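You operate a simulated robot arm through the tools that you are given. There is no shell and no other tool.

The job below is to be done with a simulated robot arm. You get a single attempt, and the scene is never put back.

TASK
Set the cover plate to the height on the plan.
Fine: pull the plate up, slide the block of that height under its edge, press the plate on to it, block back on the work mat; within 1.5 mm. Set down upright: what you pick out.

The check looks at the end state, three seconds after you hand in, the way a careful person would. Anything else that was tipped, shoved, dropped, spilled or broken makes it a failure. Lids that push on must go on centred and level and be pressed home; caps that screw on are set level and turned clockwise until they are tight.

THE ROBOT
A 7-joint arm with a three-finger gripper, fixed in place. Base frame: the origin is on the floor under the middle of its stand, x ahead of it, y to its left, z up. Lengths are in m, angles in degrees, forces in N, time in s.
With the tool pointing down near the work surface it reaches from about 0.48 to 0.94 m from the base axis. Its first joint turns from -166.0 to 166.0 degrees. Payload 2.69 kg.
The TCP is the grasp point between the finger pads, 0.029 m short of the fingertips. In the tool frame z runs along the fingers and y along their closing line. The gripper opens to 0.12 m; its body begins 0.078 m behind the TCP.
Orientation is that of the tool frame in the base frame, as a unit quaternion [w, x, y, z]. With the fingers straight down and closing along the base's y, the tool's x points along the base's -x, its y along +y and its z along -z.

THE INTERFACE
- The arm moves only by the tool step_arm. Its argument "targets" is a list of rows, each a list of 6 numbers: the shift along the base's x, y, z in m, then the turn, a rotation vector about the base's x, y, z in degrees. In form: [[tx, ty, tz, ax, ay, az], ...]. A call has 1 to 20 rows; each row shifts and turns the commanded pose from where the row before left it. "hand" is the finger opening in m, from 0 to 0.12, set as the call begins (left out, the last holds). Rows are played at 5 a second. More than 0.05 m and 8.6 degrees between two rows, or a gripper value outside its range, and nothing of the call is played. Where a pose cannot be reached the arm comes as near as it can. A force on the tool above 40 N (or 10 N above the force at the start of the call, whichever is more), or a blocked arm, ends the call early, and 0.2 s more pass. Each finger travels about 0.04 m/s and halts on what it meets, pressing with about 28 N; the grip force reading is that of the motor and also rises with nothing between the fingers. The clock runs only during rows and for 0.2 s after the last one: add rows that do not move to give the fingers time. The reply holds the time, the measured pose of the TCP, the force on the tool along the base axes, the opening and the grip force, in the units named above and with some noise, with the torque about the TCP (base axes, N m) and any sound that the robot's microphone picked up.
- Cameras (640 x 400 px; columns grow to the right, rows downward): "scene" is fixed at [0.2141, 0.644, 1.394]; the picture's right is [-0.65, -0.76, 0.00], its down [-0.43, 0.37, -0.83] and it looks along [0.62, -0.54, -0.56] (base axes); focal length 330 px, centre (320, 200). "wrist" rides on the gripper at [0.063, 0, -0.104] in the tool frame; the picture's right is [0.01, 1.00, 0.00], its down [-0.83, 0.00, -0.56] and it looks along [-0.56, 0.00, 0.83] (tool axes); focal length 275 px, centre (320, 200). There is no depth. A picture from a camera that has moved, and an enlarged one, comes with that camera's place and axes in the base frame and with its lens. The place of the scene camera against the robot may be out by one fixed shift of up to 0.012 m in any direction.
- camera(camera): a new picture of that camera. No time passes.
- move_column(by): slides the trunk up (or, below 0, down) by that many m; the arm rides with it, the base frame stays. It gives what a move gives, with no picture.
- enlarge(camera, box): a new picture of the part [left, top, right, bottom] of that camera's present view, enlarged. No time passes.
- sign_off(): hands the job in; it is judged then, once.

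Nothing tells you positions but the pictures and the camera data. Unless the task says otherwise, let go and move clear before handing in.

The tools are called after "Call:" as a command line: name --pt "numbers of a row" for each row, then --argument value for the rest, lists and objects as JSON in quotes. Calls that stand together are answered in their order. step_arm: Moves the arm, as the interface text tells. Its arguments: {"type":"object","properties":{"targets":{"type":"array"},"hand":{"type":"number"}},"required":["targets"]} The other tools are called the same way: move_column (by) moves the trunk up or down; camera (camera) takes a picture; enlarge (camera, box) takes an enlarged picture of a part of a camera's view; sign_off () hands the job in.

At the start:

```text
time: 0.0
tool_pos: [0.4903, 0.0994, 1.0961]
tcp_rot: [0.0, 0.0, 1.0, 0.001]
force: [0.0, -0.3, -0.5]
moment: [0.01, -0.04, 0.01]
opening: 0.12
gripper_force: 0.1
trunk travel left (down, up): [-0.575, 0.038]
```

scene: 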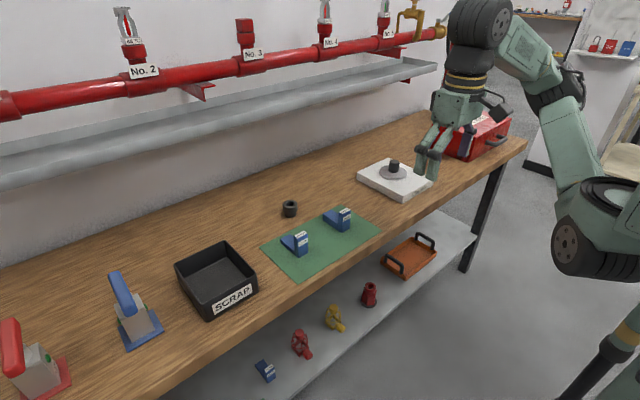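
wrist: 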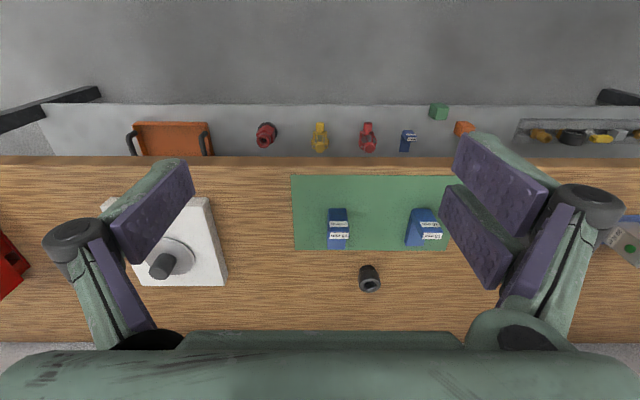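

I see a workbench with a white block carrying a round plate and a black knob, a green mat with two blue stepped blocks, and a third blue block on the lower shelf. I'll look closer at each of these and search for the plan.

Call:
enlarge --camera "scene" --box '[260, 180, 400, 280]'

Call:
enlarge --camera "scene" --box '[340, 130, 480, 220]'

Call:
enlarge --camera "scene" --box '[520, 0, 640, 80]'

Call:
enlarge --camera "scene" --box '[240, 260, 400, 390]'

Call:
enlarge --camera "wrist" --box '[280, 160, 480, 300]'

Call:
enlarge --camera "wrist" --box '[80, 160, 280, 300]'

```text
4.00 times, centred on (330, 230) of scene
camera zoom: at [0.2141, 0.644, 1.394], right [-0.65, -0.76, 0.0], down [-0.43, 0.37, -0.83], along [0.62, -0.54, -0.56], focal length 1322 px, centre (280, 80)
```

zoom: 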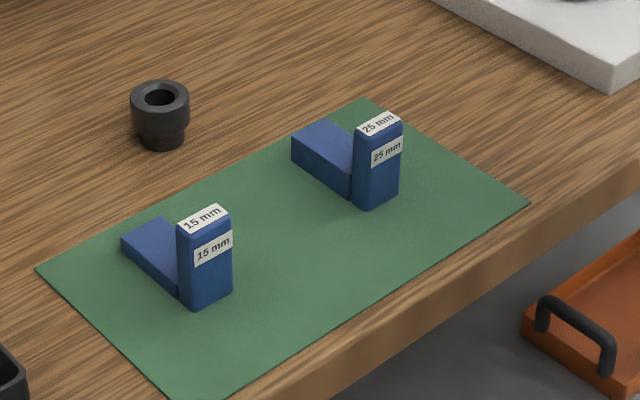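

```text
4.44 times, centred on (410, 175) of scene
camera zoom: at [0.2141, 0.644, 1.394], right [-0.65, -0.76, 0.0], down [-0.43, 0.37, -0.83], along [0.62, -0.54, -0.56], focal length 1469 px, centre (-80, 311)
```

zoom: 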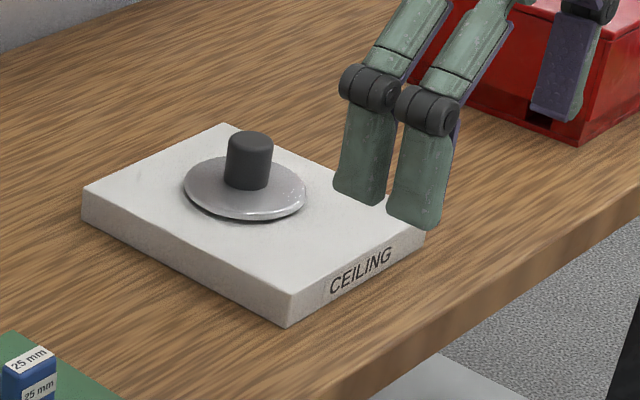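

```text
5.00 times, centred on (580, 40) of scene
camera zoom: at [0.2141, 0.644, 1.394], right [-0.65, -0.76, 0.0], down [-0.43, 0.37, -0.83], along [0.62, -0.54, -0.56], focal length 1652 px, centre (-980, 1000)
```

zoom: 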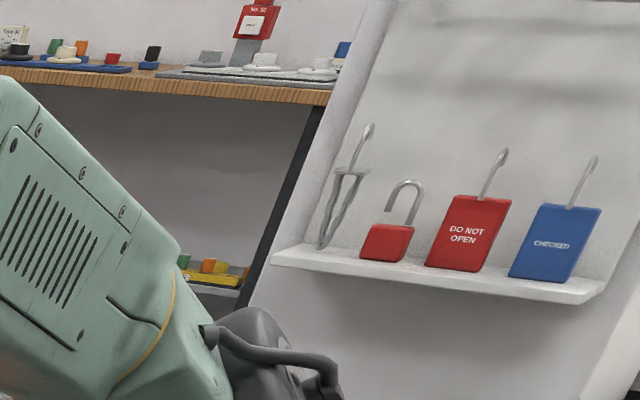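

```text
3.08 times, centred on (320, 325) of scene
camera zoom: at [0.2141, 0.644, 1.394], right [-0.65, -0.76, 0.0], down [-0.43, 0.37, -0.83], along [0.62, -0.54, -0.56], focal length 1017 px, centre (320, -185)
```

zoom: 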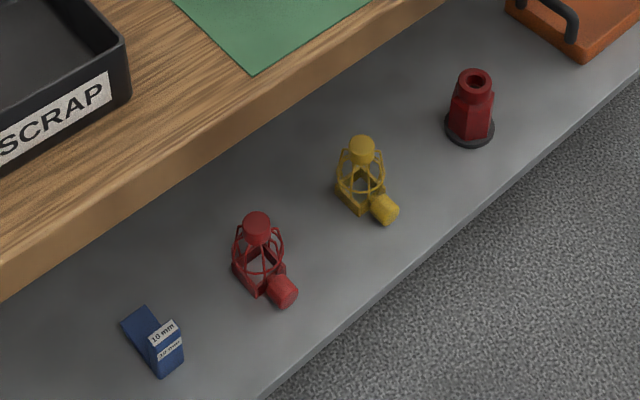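

```text
2.86 times, centred on (380, 230) of wrist
camera zoom: at [0.4257, 0.0978, 1.2021], right [-0.01, 1.0, 0.0], down [0.83, 0.0, 0.56], along [0.56, 0.0, -0.83], focal length 786 px, centre (149, 114)
```

zoom: 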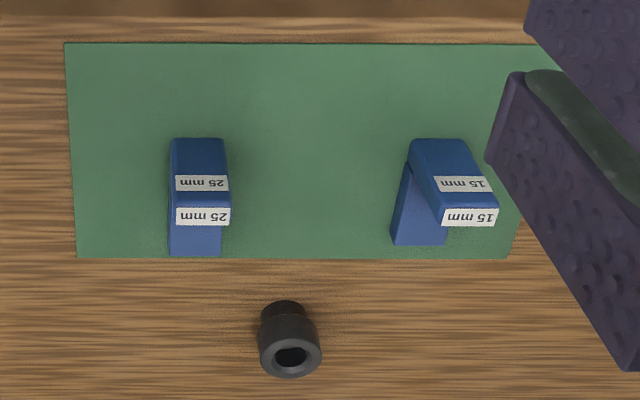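

```text
2.86 times, centred on (180, 230) of wrist
camera zoom: at [0.4257, 0.0978, 1.2021], right [-0.01, 1.0, 0.0], down [0.83, 0.0, 0.56], along [0.56, 0.0, -0.83], focal length 786 px, centre (720, 114)
```

zoom: 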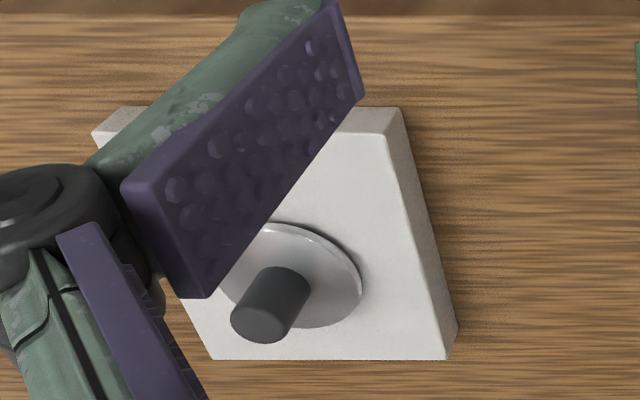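

The blocks read 15 mm and 25 mm on the mat and 10 mm on the shelf, and the plate sits on a white "CEILING" board. I can't see the plan yet, so I'll go through the rest of the view in detail.

Call:
enlarge --camera "scene" --box '[0, 0, 160, 100]'

Call:
enlarge --camera "scene" --box '[160, 0, 320, 100]'

Call:
enlarge --camera "scene" --box '[320, 0, 480, 100]'

Call:
enlarge --camera "scene" --box '[480, 0, 640, 100]'

Call:
enlarge --camera "scene" --box '[480, 80, 640, 180]'

Call:
enlarge --camera "scene" --box '[0, 250, 240, 400]'

Call:
enlarge --camera "wrist" --box '[380, 80, 640, 260]'

Call:
enlarge --camera "wrist" --box '[0, 80, 260, 260]'

```text
4.00 times, centred on (80, 50) of scene
camera zoom: at [0.2141, 0.644, 1.394], right [-0.65, -0.76, 0.0], down [-0.43, 0.37, -0.83], along [0.62, -0.54, -0.56], focal length 1322 px, centre (1280, 800)
```

zoom: 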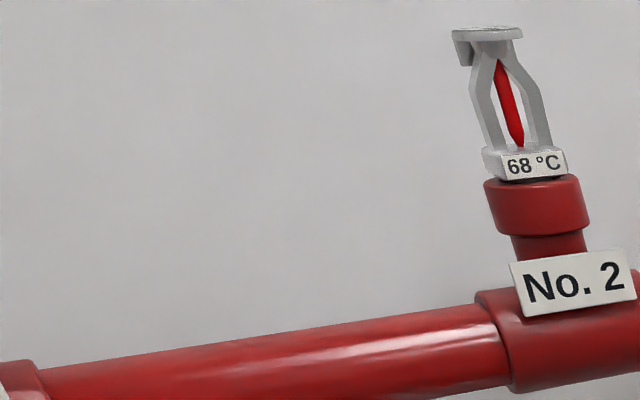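

```text
4.00 times, centred on (240, 50) of scene
camera zoom: at [0.2141, 0.644, 1.394], right [-0.65, -0.76, 0.0], down [-0.43, 0.37, -0.83], along [0.62, -0.54, -0.56], focal length 1322 px, centre (640, 800)
```

zoom: 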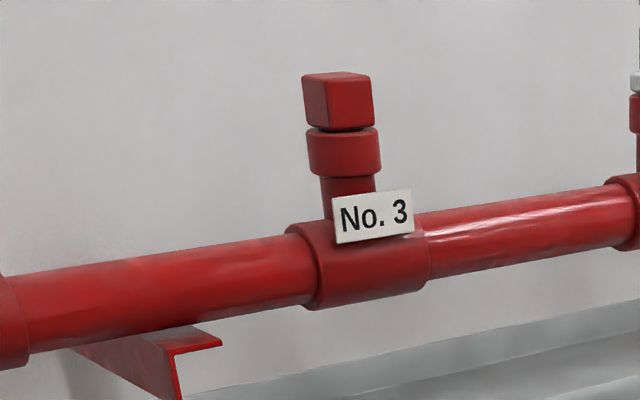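

```text
4.00 times, centred on (400, 50) of scene
camera zoom: at [0.2141, 0.644, 1.394], right [-0.65, -0.76, 0.0], down [-0.43, 0.37, -0.83], along [0.62, -0.54, -0.56], focal length 1322 px, centre (0, 800)
```

zoom: 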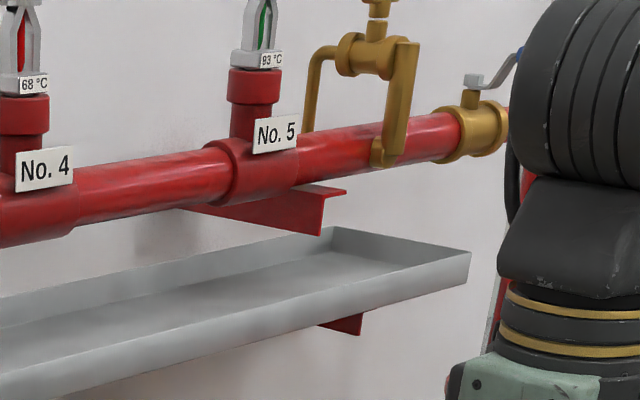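

```text
4.00 times, centred on (560, 50) of scene
camera zoom: at [0.2141, 0.644, 1.394], right [-0.65, -0.76, 0.0], down [-0.43, 0.37, -0.83], along [0.62, -0.54, -0.56], focal length 1322 px, centre (-640, 800)
```

zoom: 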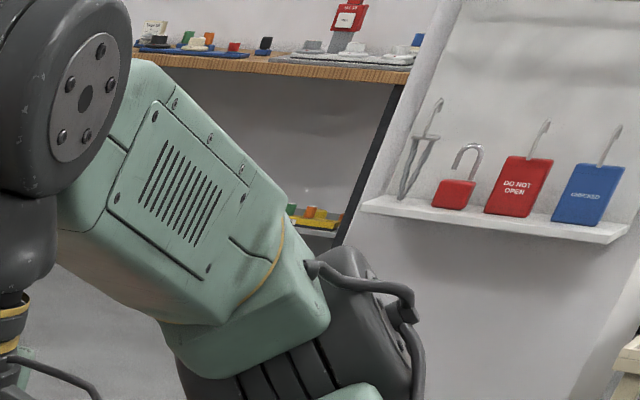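

```text
4.00 times, centred on (560, 130) of scene
camera zoom: at [0.2141, 0.644, 1.394], right [-0.65, -0.76, 0.0], down [-0.43, 0.37, -0.83], along [0.62, -0.54, -0.56], focal length 1322 px, centre (-640, 480)
```

zoom: 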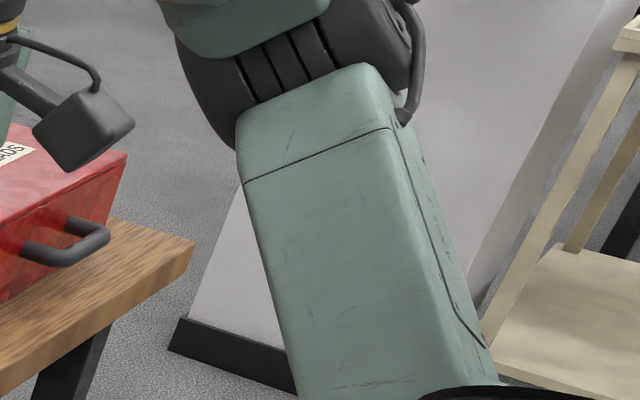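

```text
2.67 times, centred on (120, 325) of scene
camera zoom: at [0.2141, 0.644, 1.394], right [-0.65, -0.76, 0.0], down [-0.43, 0.37, -0.83], along [0.62, -0.54, -0.56], focal length 881 px, centre (853, -133)
```

zoom: 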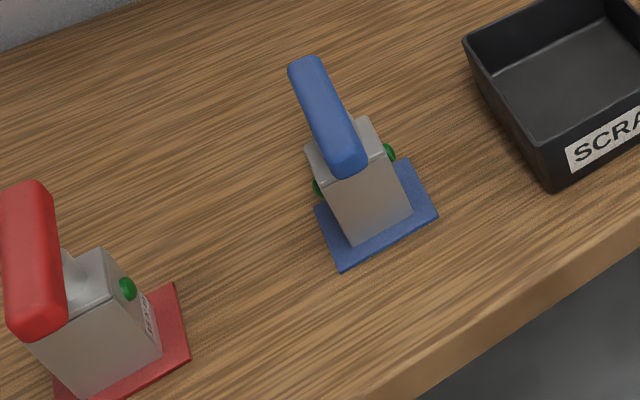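

```text
2.22 times, centred on (510, 170) of wrist
camera zoom: at [0.4257, 0.0978, 1.2021], right [-0.01, 1.0, 0.0], down [0.83, 0.0, 0.56], along [0.56, 0.0, -0.83], focal length 612 px, centre (-102, 267)
```

zoom: 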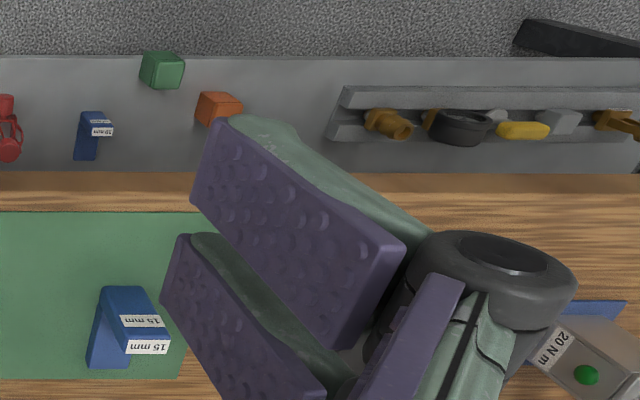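

```text
2.22 times, centred on (130, 170) of wrist
camera zoom: at [0.4257, 0.0978, 1.2021], right [-0.01, 1.0, 0.0], down [0.83, 0.0, 0.56], along [0.56, 0.0, -0.83], focal length 612 px, centre (742, 267)
```

zoom: 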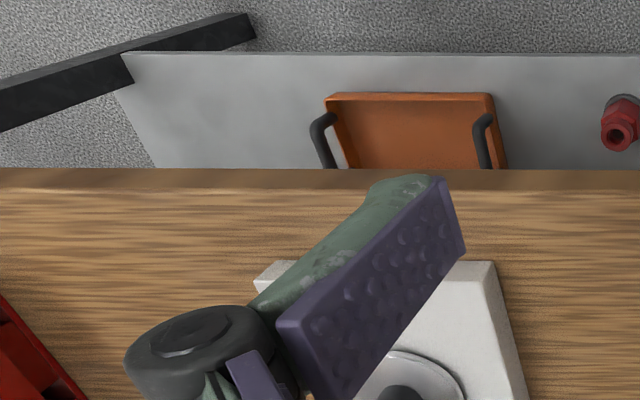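

Nothing like a plan is in view so far. I'll check the remaining corners of the scene before swinging the wrist camera around the room.

Call:
enlarge --camera "scene" --box '[590, 0, 640, 32]'

Call:
enlarge --camera "scene" --box '[510, 0, 590, 50]'

Call:
enlarge --camera "scene" --box '[420, 80, 520, 180]'

Call:
enlarge --camera "scene" --box '[560, 60, 640, 200]'

```text
12.50 times, centred on (615, 16) of scene
camera zoom: at [0.2141, 0.644, 1.394], right [-0.65, -0.76, 0.0], down [-0.43, 0.37, -0.83], along [0.62, -0.54, -0.56], focal length 4131 px, centre (-3368, 2500)
```

zoom: 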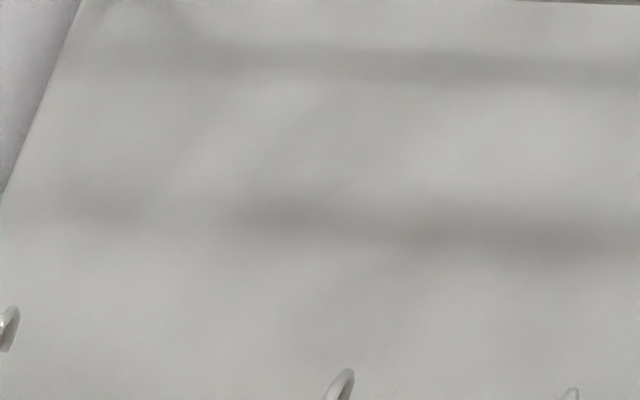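

```text
8.00 times, centred on (550, 25) of scene
camera zoom: at [0.2141, 0.644, 1.394], right [-0.65, -0.76, 0.0], down [-0.43, 0.37, -0.83], along [0.62, -0.54, -0.56], focal length 2644 px, centre (-1520, 1600)
```

zoom: 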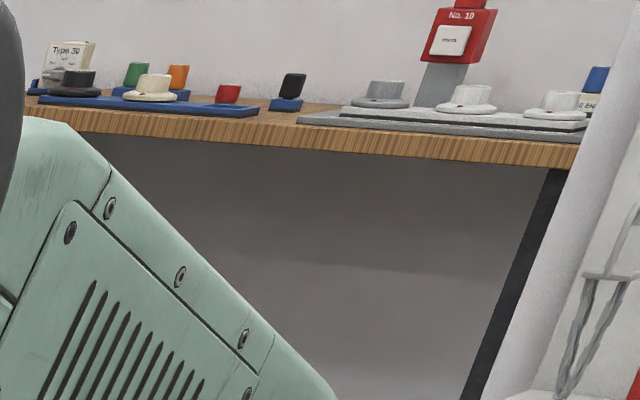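

```text
4.00 times, centred on (470, 130) of scene
camera zoom: at [0.2141, 0.644, 1.394], right [-0.65, -0.76, 0.0], down [-0.43, 0.37, -0.83], along [0.62, -0.54, -0.56], focal length 1322 px, centre (-280, 480)
```

zoom: 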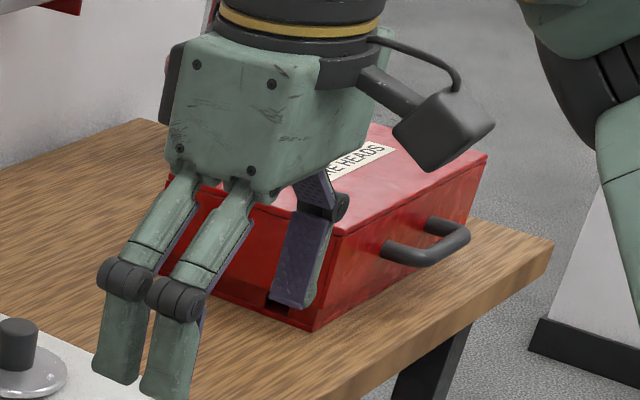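

```text
2.86 times, centred on (600, 130) of scene
camera zoom: at [0.2141, 0.644, 1.394], right [-0.65, -0.76, 0.0], down [-0.43, 0.37, -0.83], along [0.62, -0.54, -0.56], focal length 944 px, centre (-480, 400)
```

zoom: 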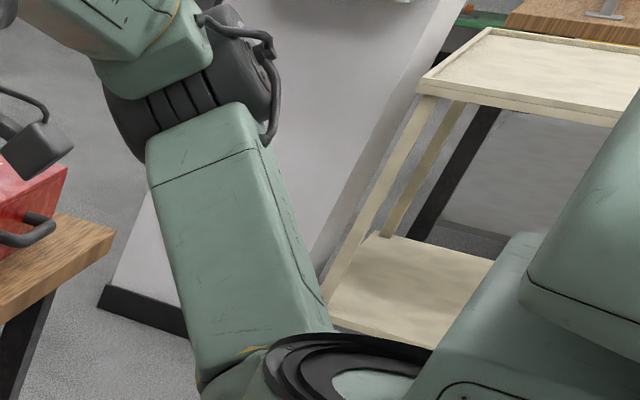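

The plan isn't visible from here. I'll tilt the wrist camera up towards the wall above the bench, staying high, and look around.

Call:
step_arm --pt "0.01 0 0.01 0 -8 0" --pt "0.01 0 0.01 0 -8 0" --pt "0.01 0 0.01 0 -8 0" --pt "0.01 0 0.01 0 -8 0" --pt "0.01 0 0.01 0 -8 0" --pt "0.01 0 0.01 0 -8 0" --pt "0.01 0 0.01 0 -8 0"

Call:
camera --camera "wrist"

Call:
camera --camera "scene"

```text
time: 1.6
tool_pos: [0.5595, 0.0993, 1.1666]
tcp_rot: [0.47, 0.0, 0.882, 0.0]
force: [-0.5, 0.7, -0.5]
moment: [0.01, -0.01, -0.02]
opening: 0.1201
gripper_force: 0.1
trunk travel left (down, up): [-0.575, 0.038]
```

```text
taken
camera wrist: at [0.4373, 0.0981, 1.1735], right [0.0, 1.0, 0.0], down [0.0, 0.0, 1.0], along [1.0, 0.0, 0.0], focal length 275 px, centre (320, 200)
```

wrist: 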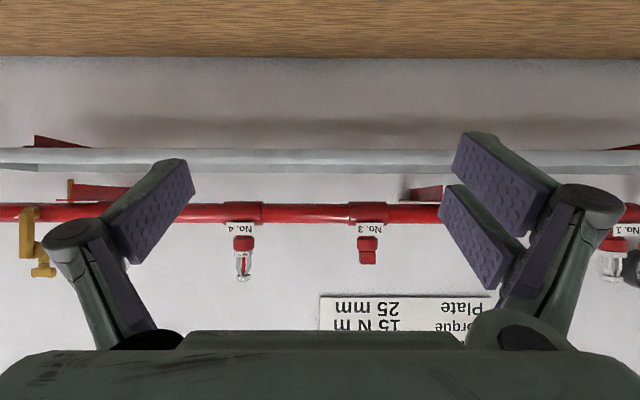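

```text
taken
```

scene: 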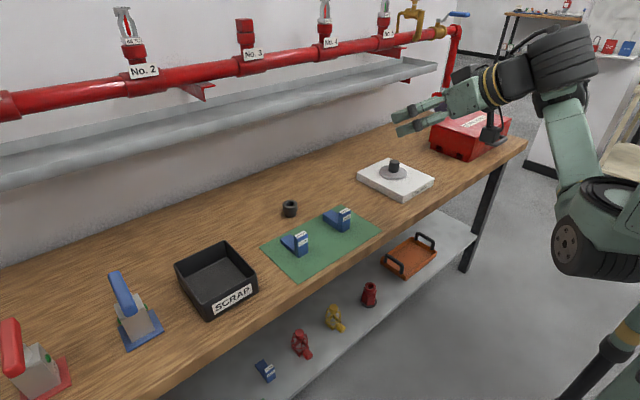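

The plan is a panel on the wall above the pipe, and part of it reads "Plate 25 mm, 15 Nm". I'll read the whole panel by tilting up further, since rows may differ by outlet number.

Call:
step_arm --pt "0 0 0.01 0 -8 0" --pt "0 0 0.01 0 -8 0" --pt "0 0 0.01 0 -8 0" --pt "0 0 0.01 0 -6 0"

Call:
camera --camera "wrist"

```text
time: 2.6
tool_pos: [0.5635, 0.1028, 1.2138]
tcp_rot: [0.682, 0.0, 0.731, 0.0]
force: [-0.8, -0.5, -0.2]
moment: [0.0, 0.03, -0.02]
opening: 0.12
gripper_force: 0.1
out of reach, approached as far as the arm can: row 4
trunk travel left (down, up): [-0.575, 0.038]
```

```text
taken
camera wrist: at [0.4535, 0.1016, 1.1595], right [0.0, 1.0, -0.01], down [-0.5, 0.0, 0.87], along [0.87, 0.0, 0.5], focal length 275 px, centre (320, 200)
```

wrist: 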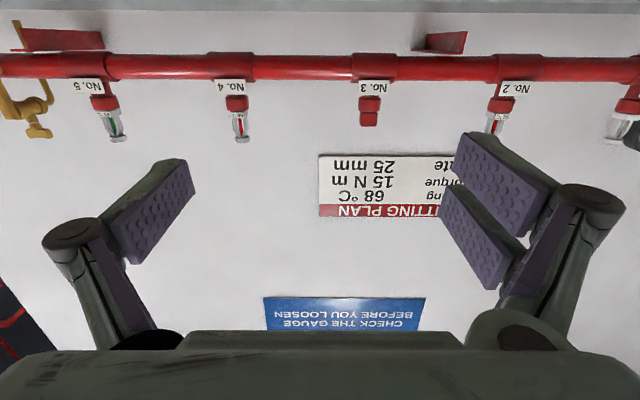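

The panel is headed "…ITTING PLAN" with 68 °C, 15 N m and 25 mm. A finger covers part of it, so I'll shift sideways to see it all.

Call:
step_arm --pt "0 0.04 0 0 0 0" --pt "0 0.04 0 0 0 0" --pt "0 0.03 0 0 0 0"

Call:
enlarge --camera "wrist" --box '[200, 130, 480, 305]'

Call:
camera --camera "wrist"

```text
time: 3.4
tool_pos: [0.5784, 0.2008, 1.2145]
tcp_rot: [0.682, -0.001, 0.731, 0.001]
force: [-0.2, 0.8, -0.2]
moment: [-0.03, 0.01, 0.0]
opening: 0.1201
gripper_force: 0.0
out of reach, approached as far as the arm can: row 3
trunk travel left (down, up): [-0.575, 0.038]
```

```text
2.29 times, centred on (340, 218) of wrist
camera zoom: at [0.4685, 0.2005, 1.1594], right [-0.01, 1.0, 0.0], down [-0.5, 0.0, 0.87], along [0.87, 0.01, 0.5], focal length 629 px, centre (274, 160)
```

zoom: 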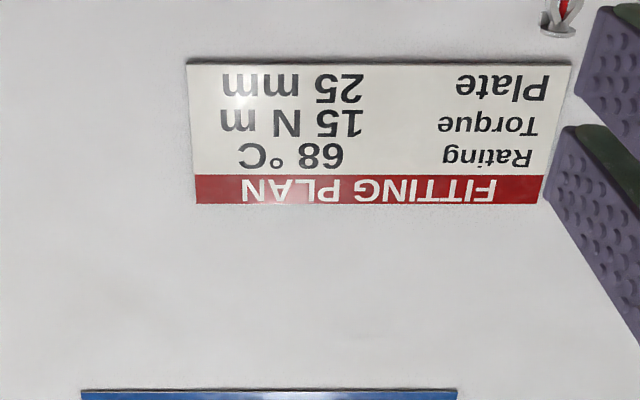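

```text
taken
camera wrist: at [0.4685, 0.2005, 1.1594], right [-0.01, 1.0, 0.0], down [-0.5, 0.0, 0.87], along [0.87, 0.01, 0.5], focal length 275 px, centre (320, 200)
```

wrist: 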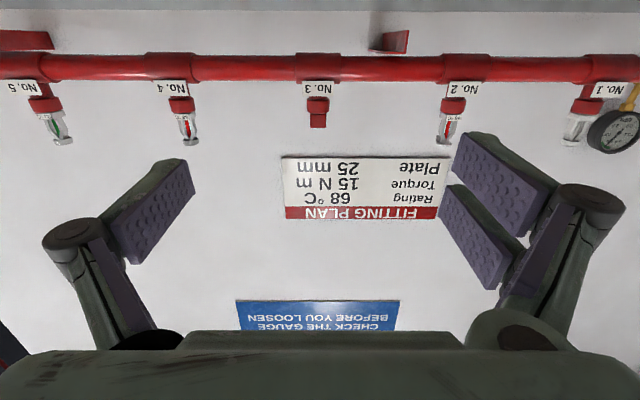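

The plan says Plate: 25 mm, so I need the 25 mm block on the mat. I'll go back to tool-down and view the plate and block from above to fix their positions.

Call:
step_arm --pt "0 -0.02 -0.01 0 8 0" --pt "0 -0.02 -0.01 0 8 0" --pt "0 -0.02 -0.01 0 8 0" --pt "0 -0.02 -0.01 0 8 0" --pt "0 -0.02 -0.01 0 8 0" --pt "0 -0.02 -0.01 0 8 0" --pt "0 -0.02 -0.01 0 8 0" --pt "0 -0.02 -0.01 0 8 0" --pt "0 -0.02 -0.01 0 8 0" --pt "0 -0.02 -0.01 0 8 0" --pt "0 0 0 0 6 0" --pt "0 0 0 0 0 0"

Call:
camera --camera "wrist"

```text
time: 6.0
tool_pos: [0.5787, -0.0005, 1.1131]
tcp_rot: [-0.001, 0.0, 1.0, 0.0]
force: [-0.8, 0.8, 0.8]
moment: [-0.01, 0.02, -0.04]
opening: 0.1201
gripper_force: 0.1
trunk travel left (down, up): [-0.575, 0.038]
```

```text
taken
camera wrist: at [0.5147, 0.0, 1.2188], right [-0.01, 1.0, 0.0], down [0.83, 0.0, 0.55], along [0.55, 0.0, -0.83], focal length 275 px, centre (320, 200)
```

wrist: 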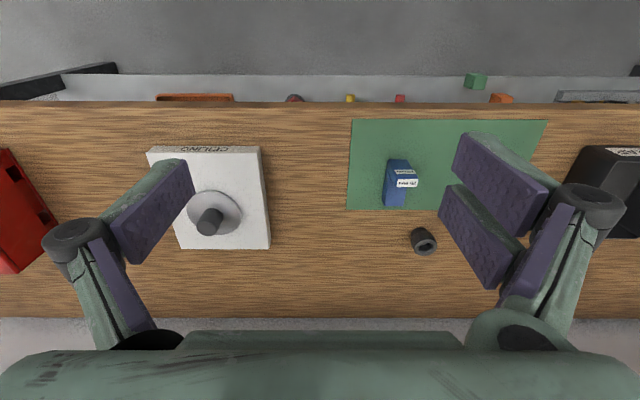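

Now I'll centre the camera on the plate.

Call:
step_arm --pt "0 -0.045 0 0 0 0" --pt "0 -0.045 0 0 0 0" --pt "0 -0.045 0 0 0 0" --pt "0 -0.035 0 0 0 0" --pt "0 0 0 0 0 0"

Call:
camera --camera "wrist"

Call:
enlarge --camera "wrist" --box '[220, 130, 420, 255]'

Call:
enlarge --camera "scene" --box '[340, 140, 450, 210]'

```text
time: 7.2
tool_pos: [0.585, -0.1673, 1.1095]
tcp_rot: [-0.001, -0.007, 1.0, 0.008]
force: [0.2, 0.1, -0.2]
moment: [0.03, 0.02, 0.01]
opening: 0.1201
gripper_force: 0.0
trunk travel left (down, up): [-0.575, 0.038]
```

```text
taken
camera wrist: at [0.5203, -0.1704, 1.2152], right [-0.02, 1.0, 0.01], down [0.83, 0.01, 0.55], along [0.55, 0.02, -0.83], focal length 275 px, centre (320, 200)
```

wrist: 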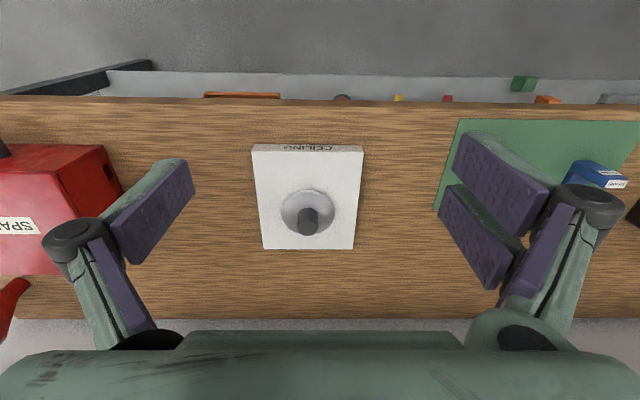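

```text
3.20 times, centred on (320, 192) of wrist
camera zoom: at [0.5203, -0.1704, 1.2152], right [-0.02, 1.0, 0.01], down [0.83, 0.01, 0.55], along [0.55, 0.02, -0.83], focal length 881 px, centre (320, 224)
```

zoom: 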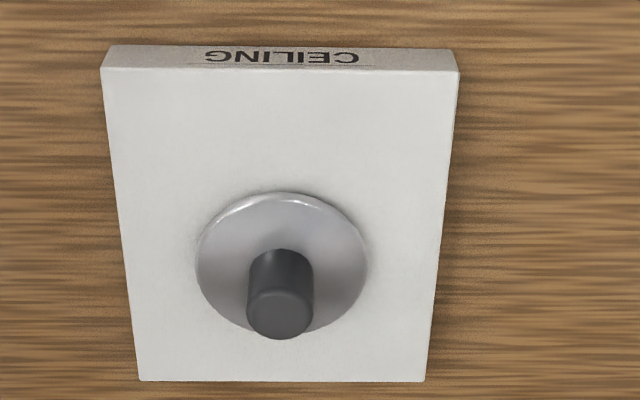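

```text
5.71 times, centred on (395, 175) of scene
camera zoom: at [0.2141, 0.644, 1.394], right [-0.65, -0.76, 0.0], down [-0.43, 0.37, -0.83], along [0.62, -0.54, -0.56], focal length 1888 px, centre (-109, 343)
```

zoom: 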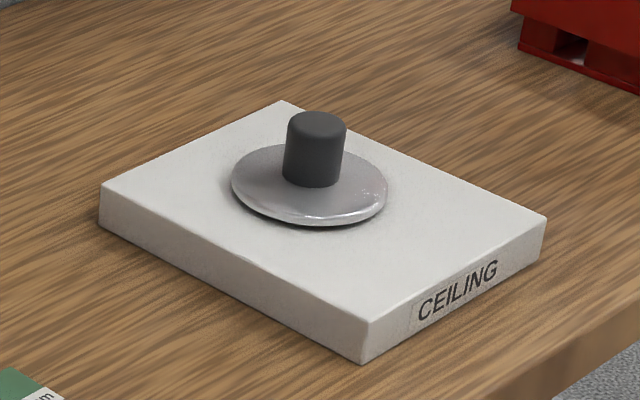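

Call:
step_arm --pt "0 0 0 0 0 0" --pt "0 0 0 0 0 0" --pt "0 0 0 0 0 0"

```text
time: 8.0
tool_pos: [0.5825, -0.1698, 1.111]
tcp_rot: [-0.001, -0.005, 1.0, 0.009]
force: [-0.1, 0.5, -0.8]
moment: [0.03, -0.01, 0.0]
opening: 0.1202
gripper_force: 0.1
trunk travel left (down, up): [-0.575, 0.038]
```

I'll come lower over the plate for a more accurate look.

Call:
step_arm --pt "0.01 0 -0.04 0 0 0" --pt "0.01 0 -0.04 0 0 0" --pt "0 0 -0.03 0 0 0" --pt "0 0 0 0 0 0" --pt "0 0 0 0 0 0" --pt "0 0 0 0 0 0"

Call:
camera --camera "wrist"

Call:
enlarge --camera "wrist" --box '[220, 130, 420, 255]'

```text
time: 9.4
tool_pos: [0.6017, -0.1709, 1.0055]
tcp_rot: [0.0, -0.001, 1.0, -0.001]
force: [0.7, 0.2, 0.8]
moment: [0.04, 0.03, 0.01]
opening: 0.1198
gripper_force: 0.0
trunk travel left (down, up): [-0.575, 0.038]
```

```text
taken
camera wrist: at [0.537, -0.1704, 1.1106], right [-0.01, 1.0, 0.0], down [0.83, 0.0, 0.56], along [0.56, 0.0, -0.83], focal length 275 px, centre (320, 200)
```

wrist: 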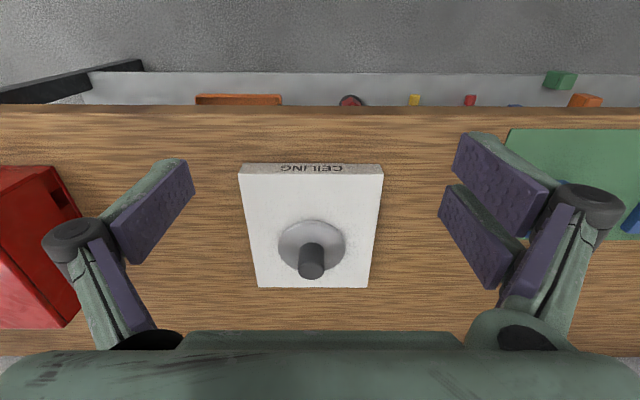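

```text
3.20 times, centred on (320, 192) of wrist
camera zoom: at [0.537, -0.1704, 1.1106], right [-0.01, 1.0, 0.0], down [0.83, 0.0, 0.56], along [0.56, 0.0, -0.83], focal length 881 px, centre (320, 224)
```

zoom: 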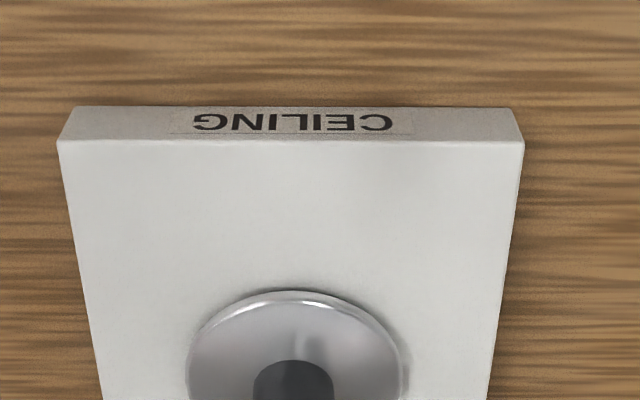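

The plate's board is roughly 0.16 m wide with its top near z 0.84, and the knob is near (0.78, -0.18). I'll take another look from a shifted position to triangulate.

Call:
step_arm --pt "0.04 0 -0.01 0 0 0" --pt "0.04 -0.01 -0.01 0 0 0" --pt "0.04 0 -0.01 0 0 0" --pt "0 0 0 0 0 0" --pt "0 0 0 0 0 0" --pt "0 0 0 0 0 0"

Call:
camera --camera "wrist"

Call:
enlarge --camera "wrist" --box '[220, 60, 420, 185]'

Call:
camera --camera "scene"

```text
time: 10.8
tool_pos: [0.72, -0.1765, 0.9742]
tcp_rot: [0.0, 0.0, 1.0, -0.001]
force: [0.0, 0.3, -0.8]
moment: [-0.03, 0.01, 0.03]
opening: 0.1202
gripper_force: 0.1
trunk travel left (down, up): [-0.575, 0.038]
```

```text
taken
camera wrist: at [0.6556, -0.1777, 1.0792], right [-0.01, 1.0, 0.0], down [0.83, 0.0, 0.56], along [0.56, 0.0, -0.83], focal length 275 px, centre (320, 200)
```

wrist: 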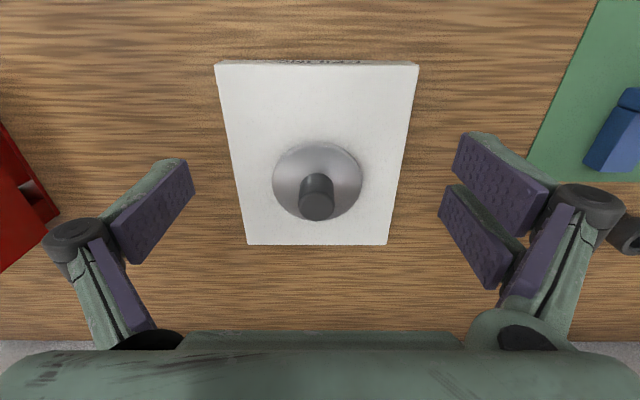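

```text
3.20 times, centred on (320, 122) of wrist
camera zoom: at [0.6556, -0.1777, 1.0792], right [-0.01, 1.0, 0.0], down [0.83, 0.0, 0.56], along [0.56, 0.0, -0.83], focal length 881 px, centre (320, 448)
```

zoom: 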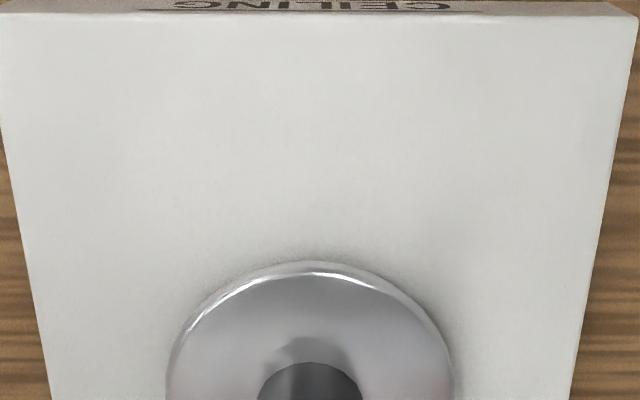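

```text
taken
```

scene: 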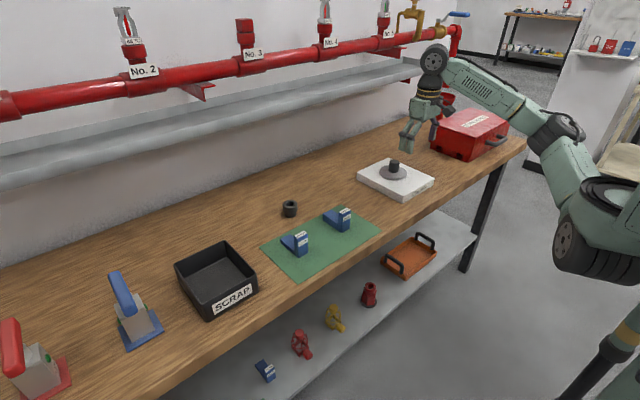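

The board top is around z 0.83, the bench around 0.80, and the disc is about 0.09 m across near (0.80, -0.18). I'll move directly above it to refine that.

Call:
step_arm --pt "0.04 0 0 0 0 0" --pt "0.04 -0.002 0 0 0 0" --pt "0 0 0 0 0 0" --pt "0 0 0 0 0 0" --pt "0 0 0 0 0 0"

Call:
camera --camera "wrist"

Call:
enlarge --camera "wrist" --box '[220, 60, 420, 185]'

Call:
enlarge --camera "scene" --box '[340, 100, 480, 210]'

```text
time: 12.0
tool_pos: [0.7995, -0.1775, 0.9759]
tcp_rot: [0.001, 0.0, 1.0, 0.0]
force: [-0.2, -0.8, 0.8]
moment: [-0.03, -0.03, 0.02]
opening: 0.1199
gripper_force: 0.0
trunk travel left (down, up): [-0.575, 0.038]
```

```text
taken
camera wrist: at [0.7348, -0.1777, 1.0805], right [-0.01, 1.0, 0.0], down [0.83, 0.0, 0.56], along [0.56, 0.0, -0.83], focal length 275 px, centre (320, 200)
```

wrist: 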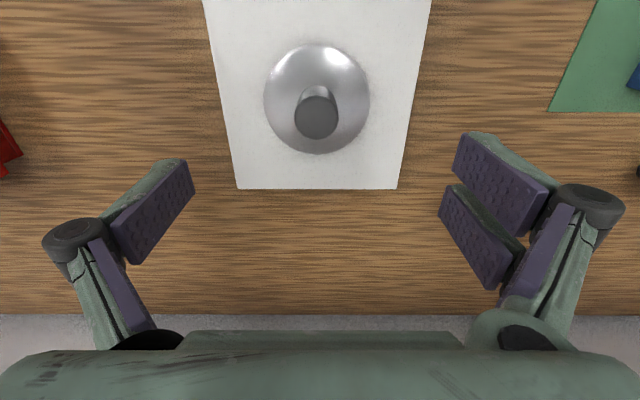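

```text
3.20 times, centred on (320, 122) of wrist
camera zoom: at [0.7348, -0.1777, 1.0805], right [-0.01, 1.0, 0.0], down [0.83, 0.0, 0.56], along [0.56, 0.0, -0.83], focal length 881 px, centre (320, 448)
```

zoom: 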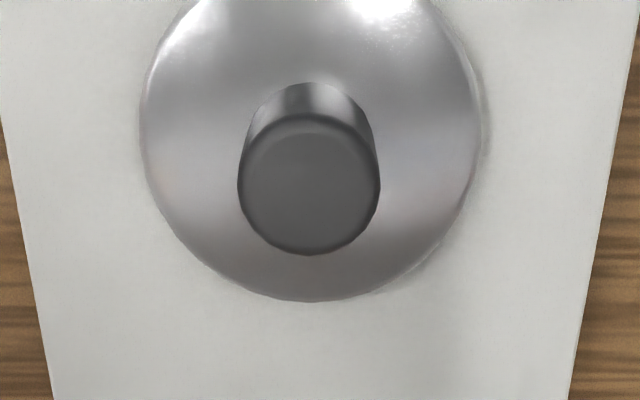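

```text
3.64 times, centred on (410, 155) of scene
camera zoom: at [0.2141, 0.644, 1.394], right [-0.65, -0.76, 0.0], down [-0.43, 0.37, -0.83], along [0.62, -0.54, -0.56], focal length 1202 px, centre (-7, 364)
```

zoom: 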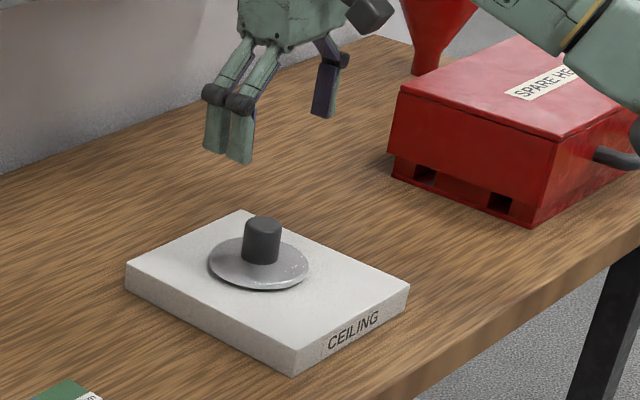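

The knob top is at about (0.801, -0.180, 0.874), 32 mm across. The disc is about 92 mm across at z ≈ 0.836. I'll line up and come down around the knob.

Call:
step_arm --pt "0.001 -0.0025 -0.02 0 0 0" --pt "0 0 -0.02 0 0 0" --pt "0 0 -0.02 0 0 0" --pt "0 0 -0.01 0 0 0" --pt "0 0 0 0 0 0" --pt "0 0 0 0 0 0" --pt "0 0 0 0 0 0" --hand 0.07

Call:
camera --camera "wrist"

Call:
enlarge --camera "scene" --box '[350, 110, 450, 210]'

```text
time: 13.6
tool_pos: [0.8008, -0.1811, 0.9048]
tcp_rot: [0.0, 0.001, 1.0, 0.0]
force: [-0.7, -0.2, 0.1]
moment: [0.0, 0.01, -0.03]
opening: 0.07
gripper_force: 0.1
trunk travel left (down, up): [-0.575, 0.038]
```

```text
taken
camera wrist: at [0.7362, -0.1823, 1.0095], right [-0.01, 1.0, 0.0], down [0.83, 0.0, 0.56], along [0.56, 0.0, -0.83], focal length 275 px, centre (320, 200)
```

wrist: 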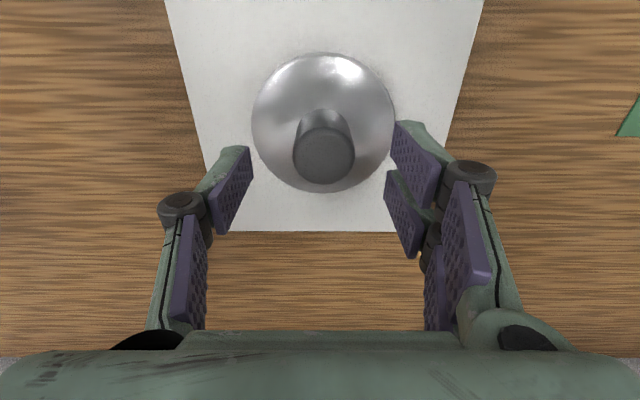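

```text
4.00 times, centred on (400, 160) of scene
camera zoom: at [0.2141, 0.644, 1.394], right [-0.65, -0.76, 0.0], down [-0.43, 0.37, -0.83], along [0.62, -0.54, -0.56], focal length 1322 px, centre (0, 360)
```

zoom: 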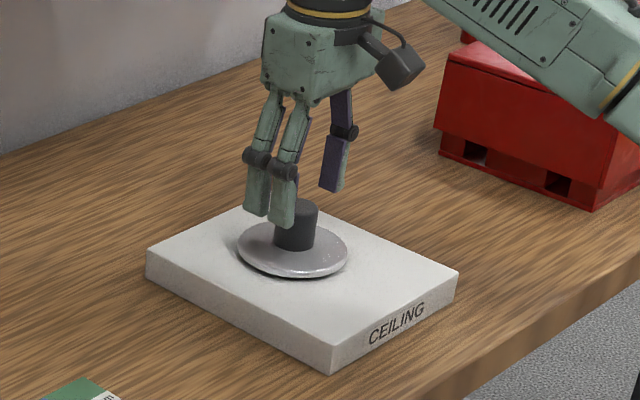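

The alignment matches to about 1 mm. I'll come down the rest of the way to grip the knob.

Call:
step_arm --pt "0 0.001 -0.015 0 0 0" --pt "0 0 -0.008 0 0 0" --pt "0 0 -0.005 0 0 0" --pt "0 0 0 0 0 0" --pt "0 0 0 0 0 0" --pt "0 0 0 0 0 0"

Call:
camera --camera "wrist"

Call:
enlarge --camera "scene" --box '[350, 110, 450, 210]'

```text
time: 15.0
tool_pos: [0.8003, -0.1833, 0.8765]
tcp_rot: [0.0, 0.0, 1.0, 0.0]
force: [0.2, 0.1, 0.4]
moment: [0.02, 0.01, 0.02]
opening: 0.0698
gripper_force: 0.1
trunk travel left (down, up): [-0.575, 0.038]
```

```text
taken
camera wrist: at [0.7364, -0.1826, 0.9817], right [-0.01, 1.0, 0.0], down [0.83, 0.0, 0.56], along [0.56, 0.0, -0.83], focal length 275 px, centre (320, 200)
```

wrist: 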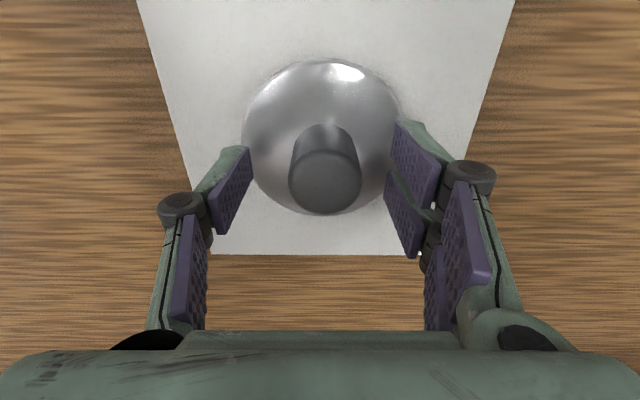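

```text
4.00 times, centred on (400, 160) of scene
camera zoom: at [0.2141, 0.644, 1.394], right [-0.65, -0.76, 0.0], down [-0.43, 0.37, -0.83], along [0.62, -0.54, -0.56], focal length 1322 px, centre (0, 360)
```

zoom: 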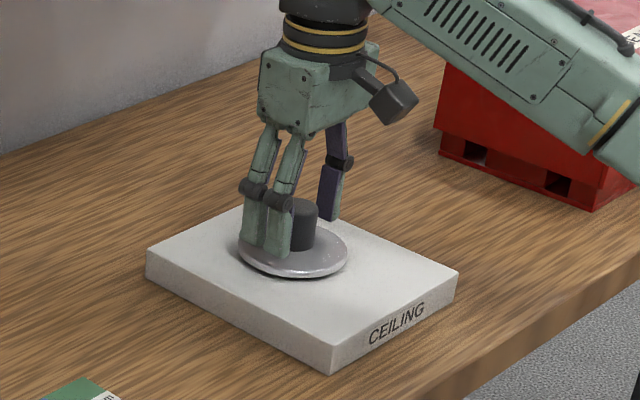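

The knob is about 2 mm towards +y of the finger centre, so I'll correct that and then close gently.

Call:
step_arm --pt "0 0.002 0 0 0 0" --pt "0 0 0 0 0 0" --pt "0 0 0 0 0 0" --hand 0.044

Call:
camera --camera "wrist"

Call:
enlarge --camera "wrist" --box '[240, 120, 400, 220]'

```text
time: 15.8
tool_pos: [0.8, -0.1793, 0.8756]
tcp_rot: [0.0, 0.001, 1.0, 0.0]
force: [0.6, 0.3, 0.6]
moment: [0.03, 0.0, -0.01]
opening: 0.0441
gripper_force: 0.1
trunk travel left (down, up): [-0.575, 0.038]
```

```text
taken
camera wrist: at [0.7366, -0.1808, 0.9818], right [-0.01, 1.0, 0.0], down [0.83, 0.0, 0.56], along [0.56, 0.0, -0.83], focal length 275 px, centre (320, 200)
```

wrist: 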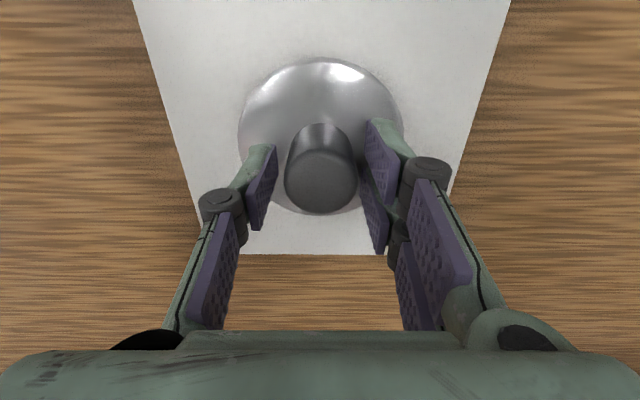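

```text
4.00 times, centred on (320, 170) of wrist
camera zoom: at [0.7366, -0.1808, 0.9818], right [-0.01, 1.0, 0.0], down [0.83, 0.0, 0.56], along [0.56, 0.0, -0.83], focal length 1101 px, centre (320, 320)
```

zoom: 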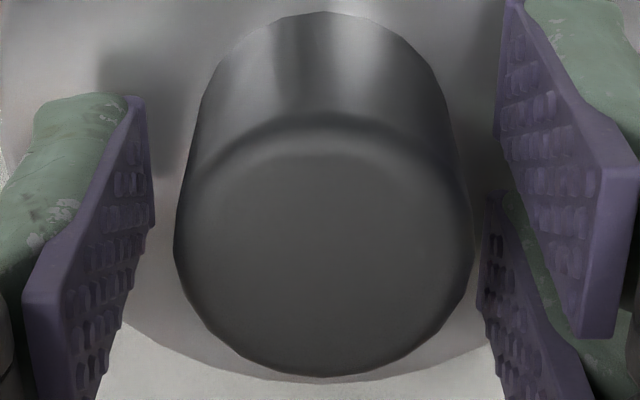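

The knob is now centred between the pads. I'll close on it.

Call:
step_arm --pt "0 0 0 0 0 0" --pt "0 0 0 0 0 0" --pt "0 0 0 0 0 0" --pt "0 0 0 0 0 0" --pt "0 0 0 0 0 0" --hand 0.02

Call:
camera --camera "wrist"

Call:
enlarge --camera "scene" --box '[350, 110, 450, 210]'

```text
time: 17.0
tool_pos: [0.8007, -0.1812, 0.8772]
tcp_rot: [0.0, 0.001, 1.0, 0.0]
force: [-0.7, 0.9, -0.9]
moment: [0.02, 0.01, -0.07]
opening: 0.0322
gripper_force: 44.9
trunk travel left (down, up): [-0.575, 0.038]
```

```text
taken
camera wrist: at [0.7367, -0.1808, 0.9816], right [-0.01, 1.0, 0.0], down [0.83, 0.0, 0.56], along [0.56, 0.0, -0.83], focal length 275 px, centre (320, 200)
```

wrist: 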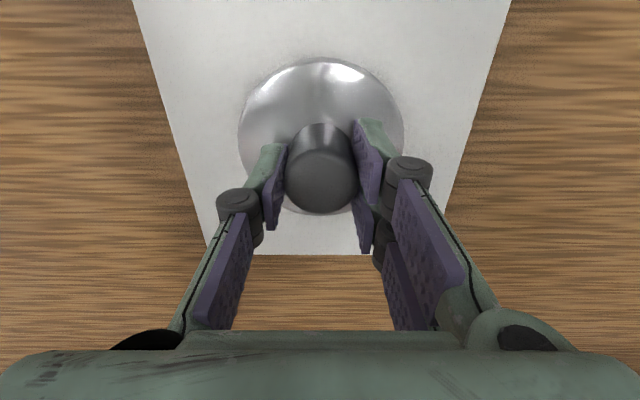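

```text
4.00 times, centred on (400, 160) of scene
camera zoom: at [0.2141, 0.644, 1.394], right [-0.65, -0.76, 0.0], down [-0.43, 0.37, -0.83], along [0.62, -0.54, -0.56], focal length 1322 px, centre (0, 360)
```

zoom: 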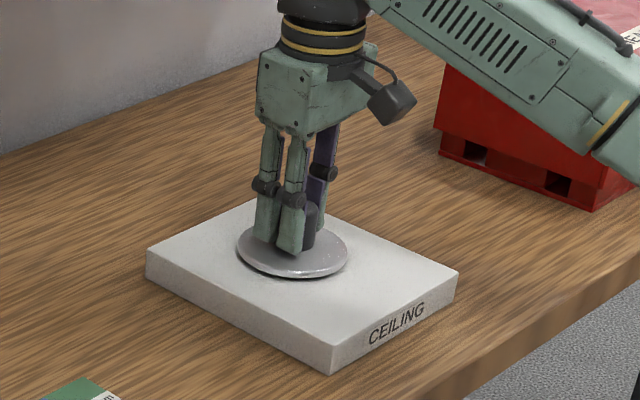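

The knob is held at 32 mm. I'll pull up a little and watch the force.

Call:
step_arm --pt "0 0 0.002 0 0 0" --pt "0 0 0.002 0 0 0" --pt "0 0 0.002 0 0 0" --pt "0 0 0.002 0 0 0" --pt "0 0 0 0 0 0"

Call:
camera --camera "wrist"

Call:
enlarge --camera "scene" --box '[350, 110, 450, 210]'

```text
time: 18.2
tool_pos: [0.8005, -0.1807, 0.8841]
tcp_rot: [0.0, -0.001, 1.0, 0.001]
force: [2.1, 0.5, -1.7]
moment: [0.03, 0.55, -0.03]
opening: 0.0321
gripper_force: 45.0
trunk travel left (down, up): [-0.575, 0.038]
```

```text
taken
camera wrist: at [0.7366, -0.1809, 0.9895], right [-0.01, 1.0, 0.0], down [0.83, 0.0, 0.56], along [0.56, 0.0, -0.83], focal length 275 px, centre (320, 200)
```

wrist: 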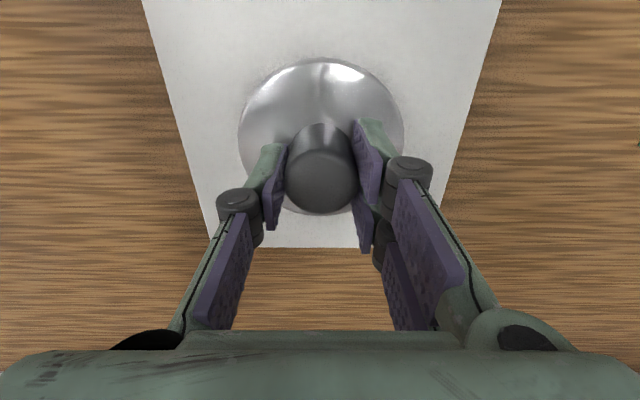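

```text
4.00 times, centred on (400, 160) of scene
camera zoom: at [0.2141, 0.644, 1.394], right [-0.65, -0.76, 0.0], down [-0.43, 0.37, -0.83], along [0.62, -0.54, -0.56], focal length 1322 px, centre (0, 360)
```

zoom: 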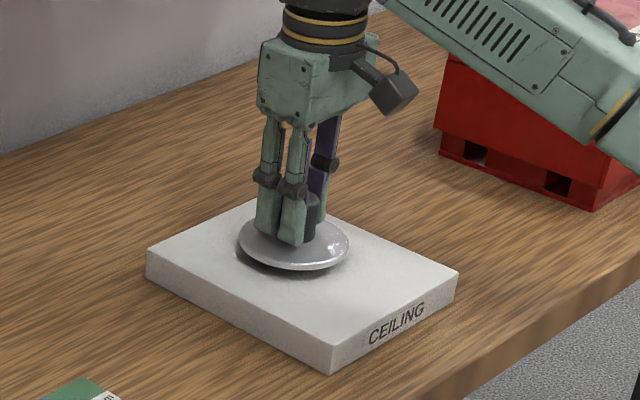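

The plate rises with the knob and the board stays put. I'll keep pulling slowly.

Call:
step_arm --pt "0 0 0.003 0 0 0" --pt "0 0 0.003 0 0 0" --pt "0 0 0.003 0 0 0" --pt "0 0 0.003 0 0 0" --pt "0 0 0.003 0 0 0" --pt "0 0 0.003 0 0 0" --pt "0 0 0.002 0 0 0" --pt "0 0 0 0 0 0" --pt "0 0 0 0 0 0"

Call:
camera --camera "wrist"

Call:
enlarge --camera "scene" --box '[350, 110, 450, 210]'

```text
time: 20.2
tool_pos: [0.8008, -0.1799, 0.9036]
tcp_rot: [-0.001, -0.001, 1.0, 0.0]
force: [3.7, 5.5, -10.0]
moment: [0.3, -0.57, 0.03]
opening: 0.032
gripper_force: 44.9
trunk travel left (down, up): [-0.575, 0.038]
```

```text
taken
camera wrist: at [0.7365, -0.181, 1.0081], right [-0.01, 1.0, 0.0], down [0.83, 0.0, 0.56], along [0.56, 0.0, -0.83], focal length 275 px, centre (320, 200)
```

wrist: 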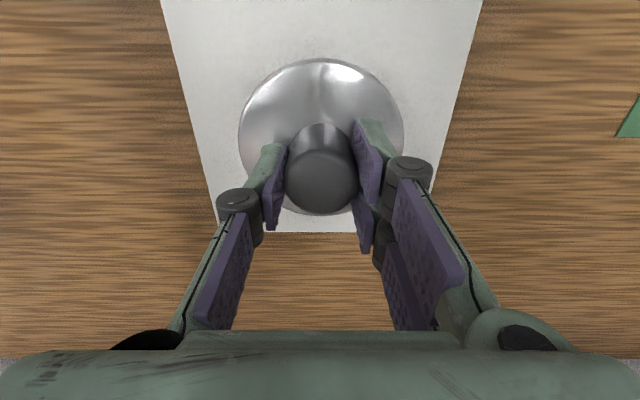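

```text
4.00 times, centred on (400, 160) of scene
camera zoom: at [0.2141, 0.644, 1.394], right [-0.65, -0.76, 0.0], down [-0.43, 0.37, -0.83], along [0.62, -0.54, -0.56], focal length 1322 px, centre (0, 360)
```

zoom: 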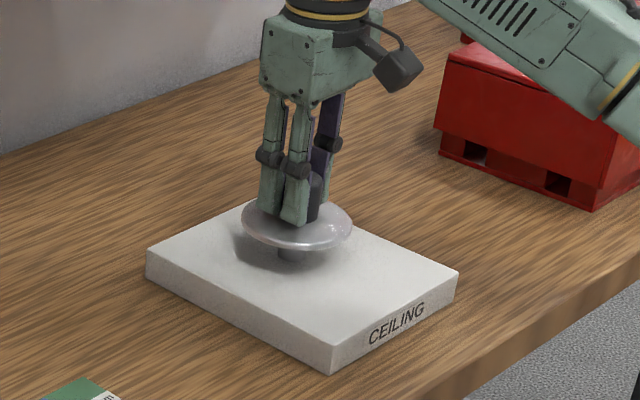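

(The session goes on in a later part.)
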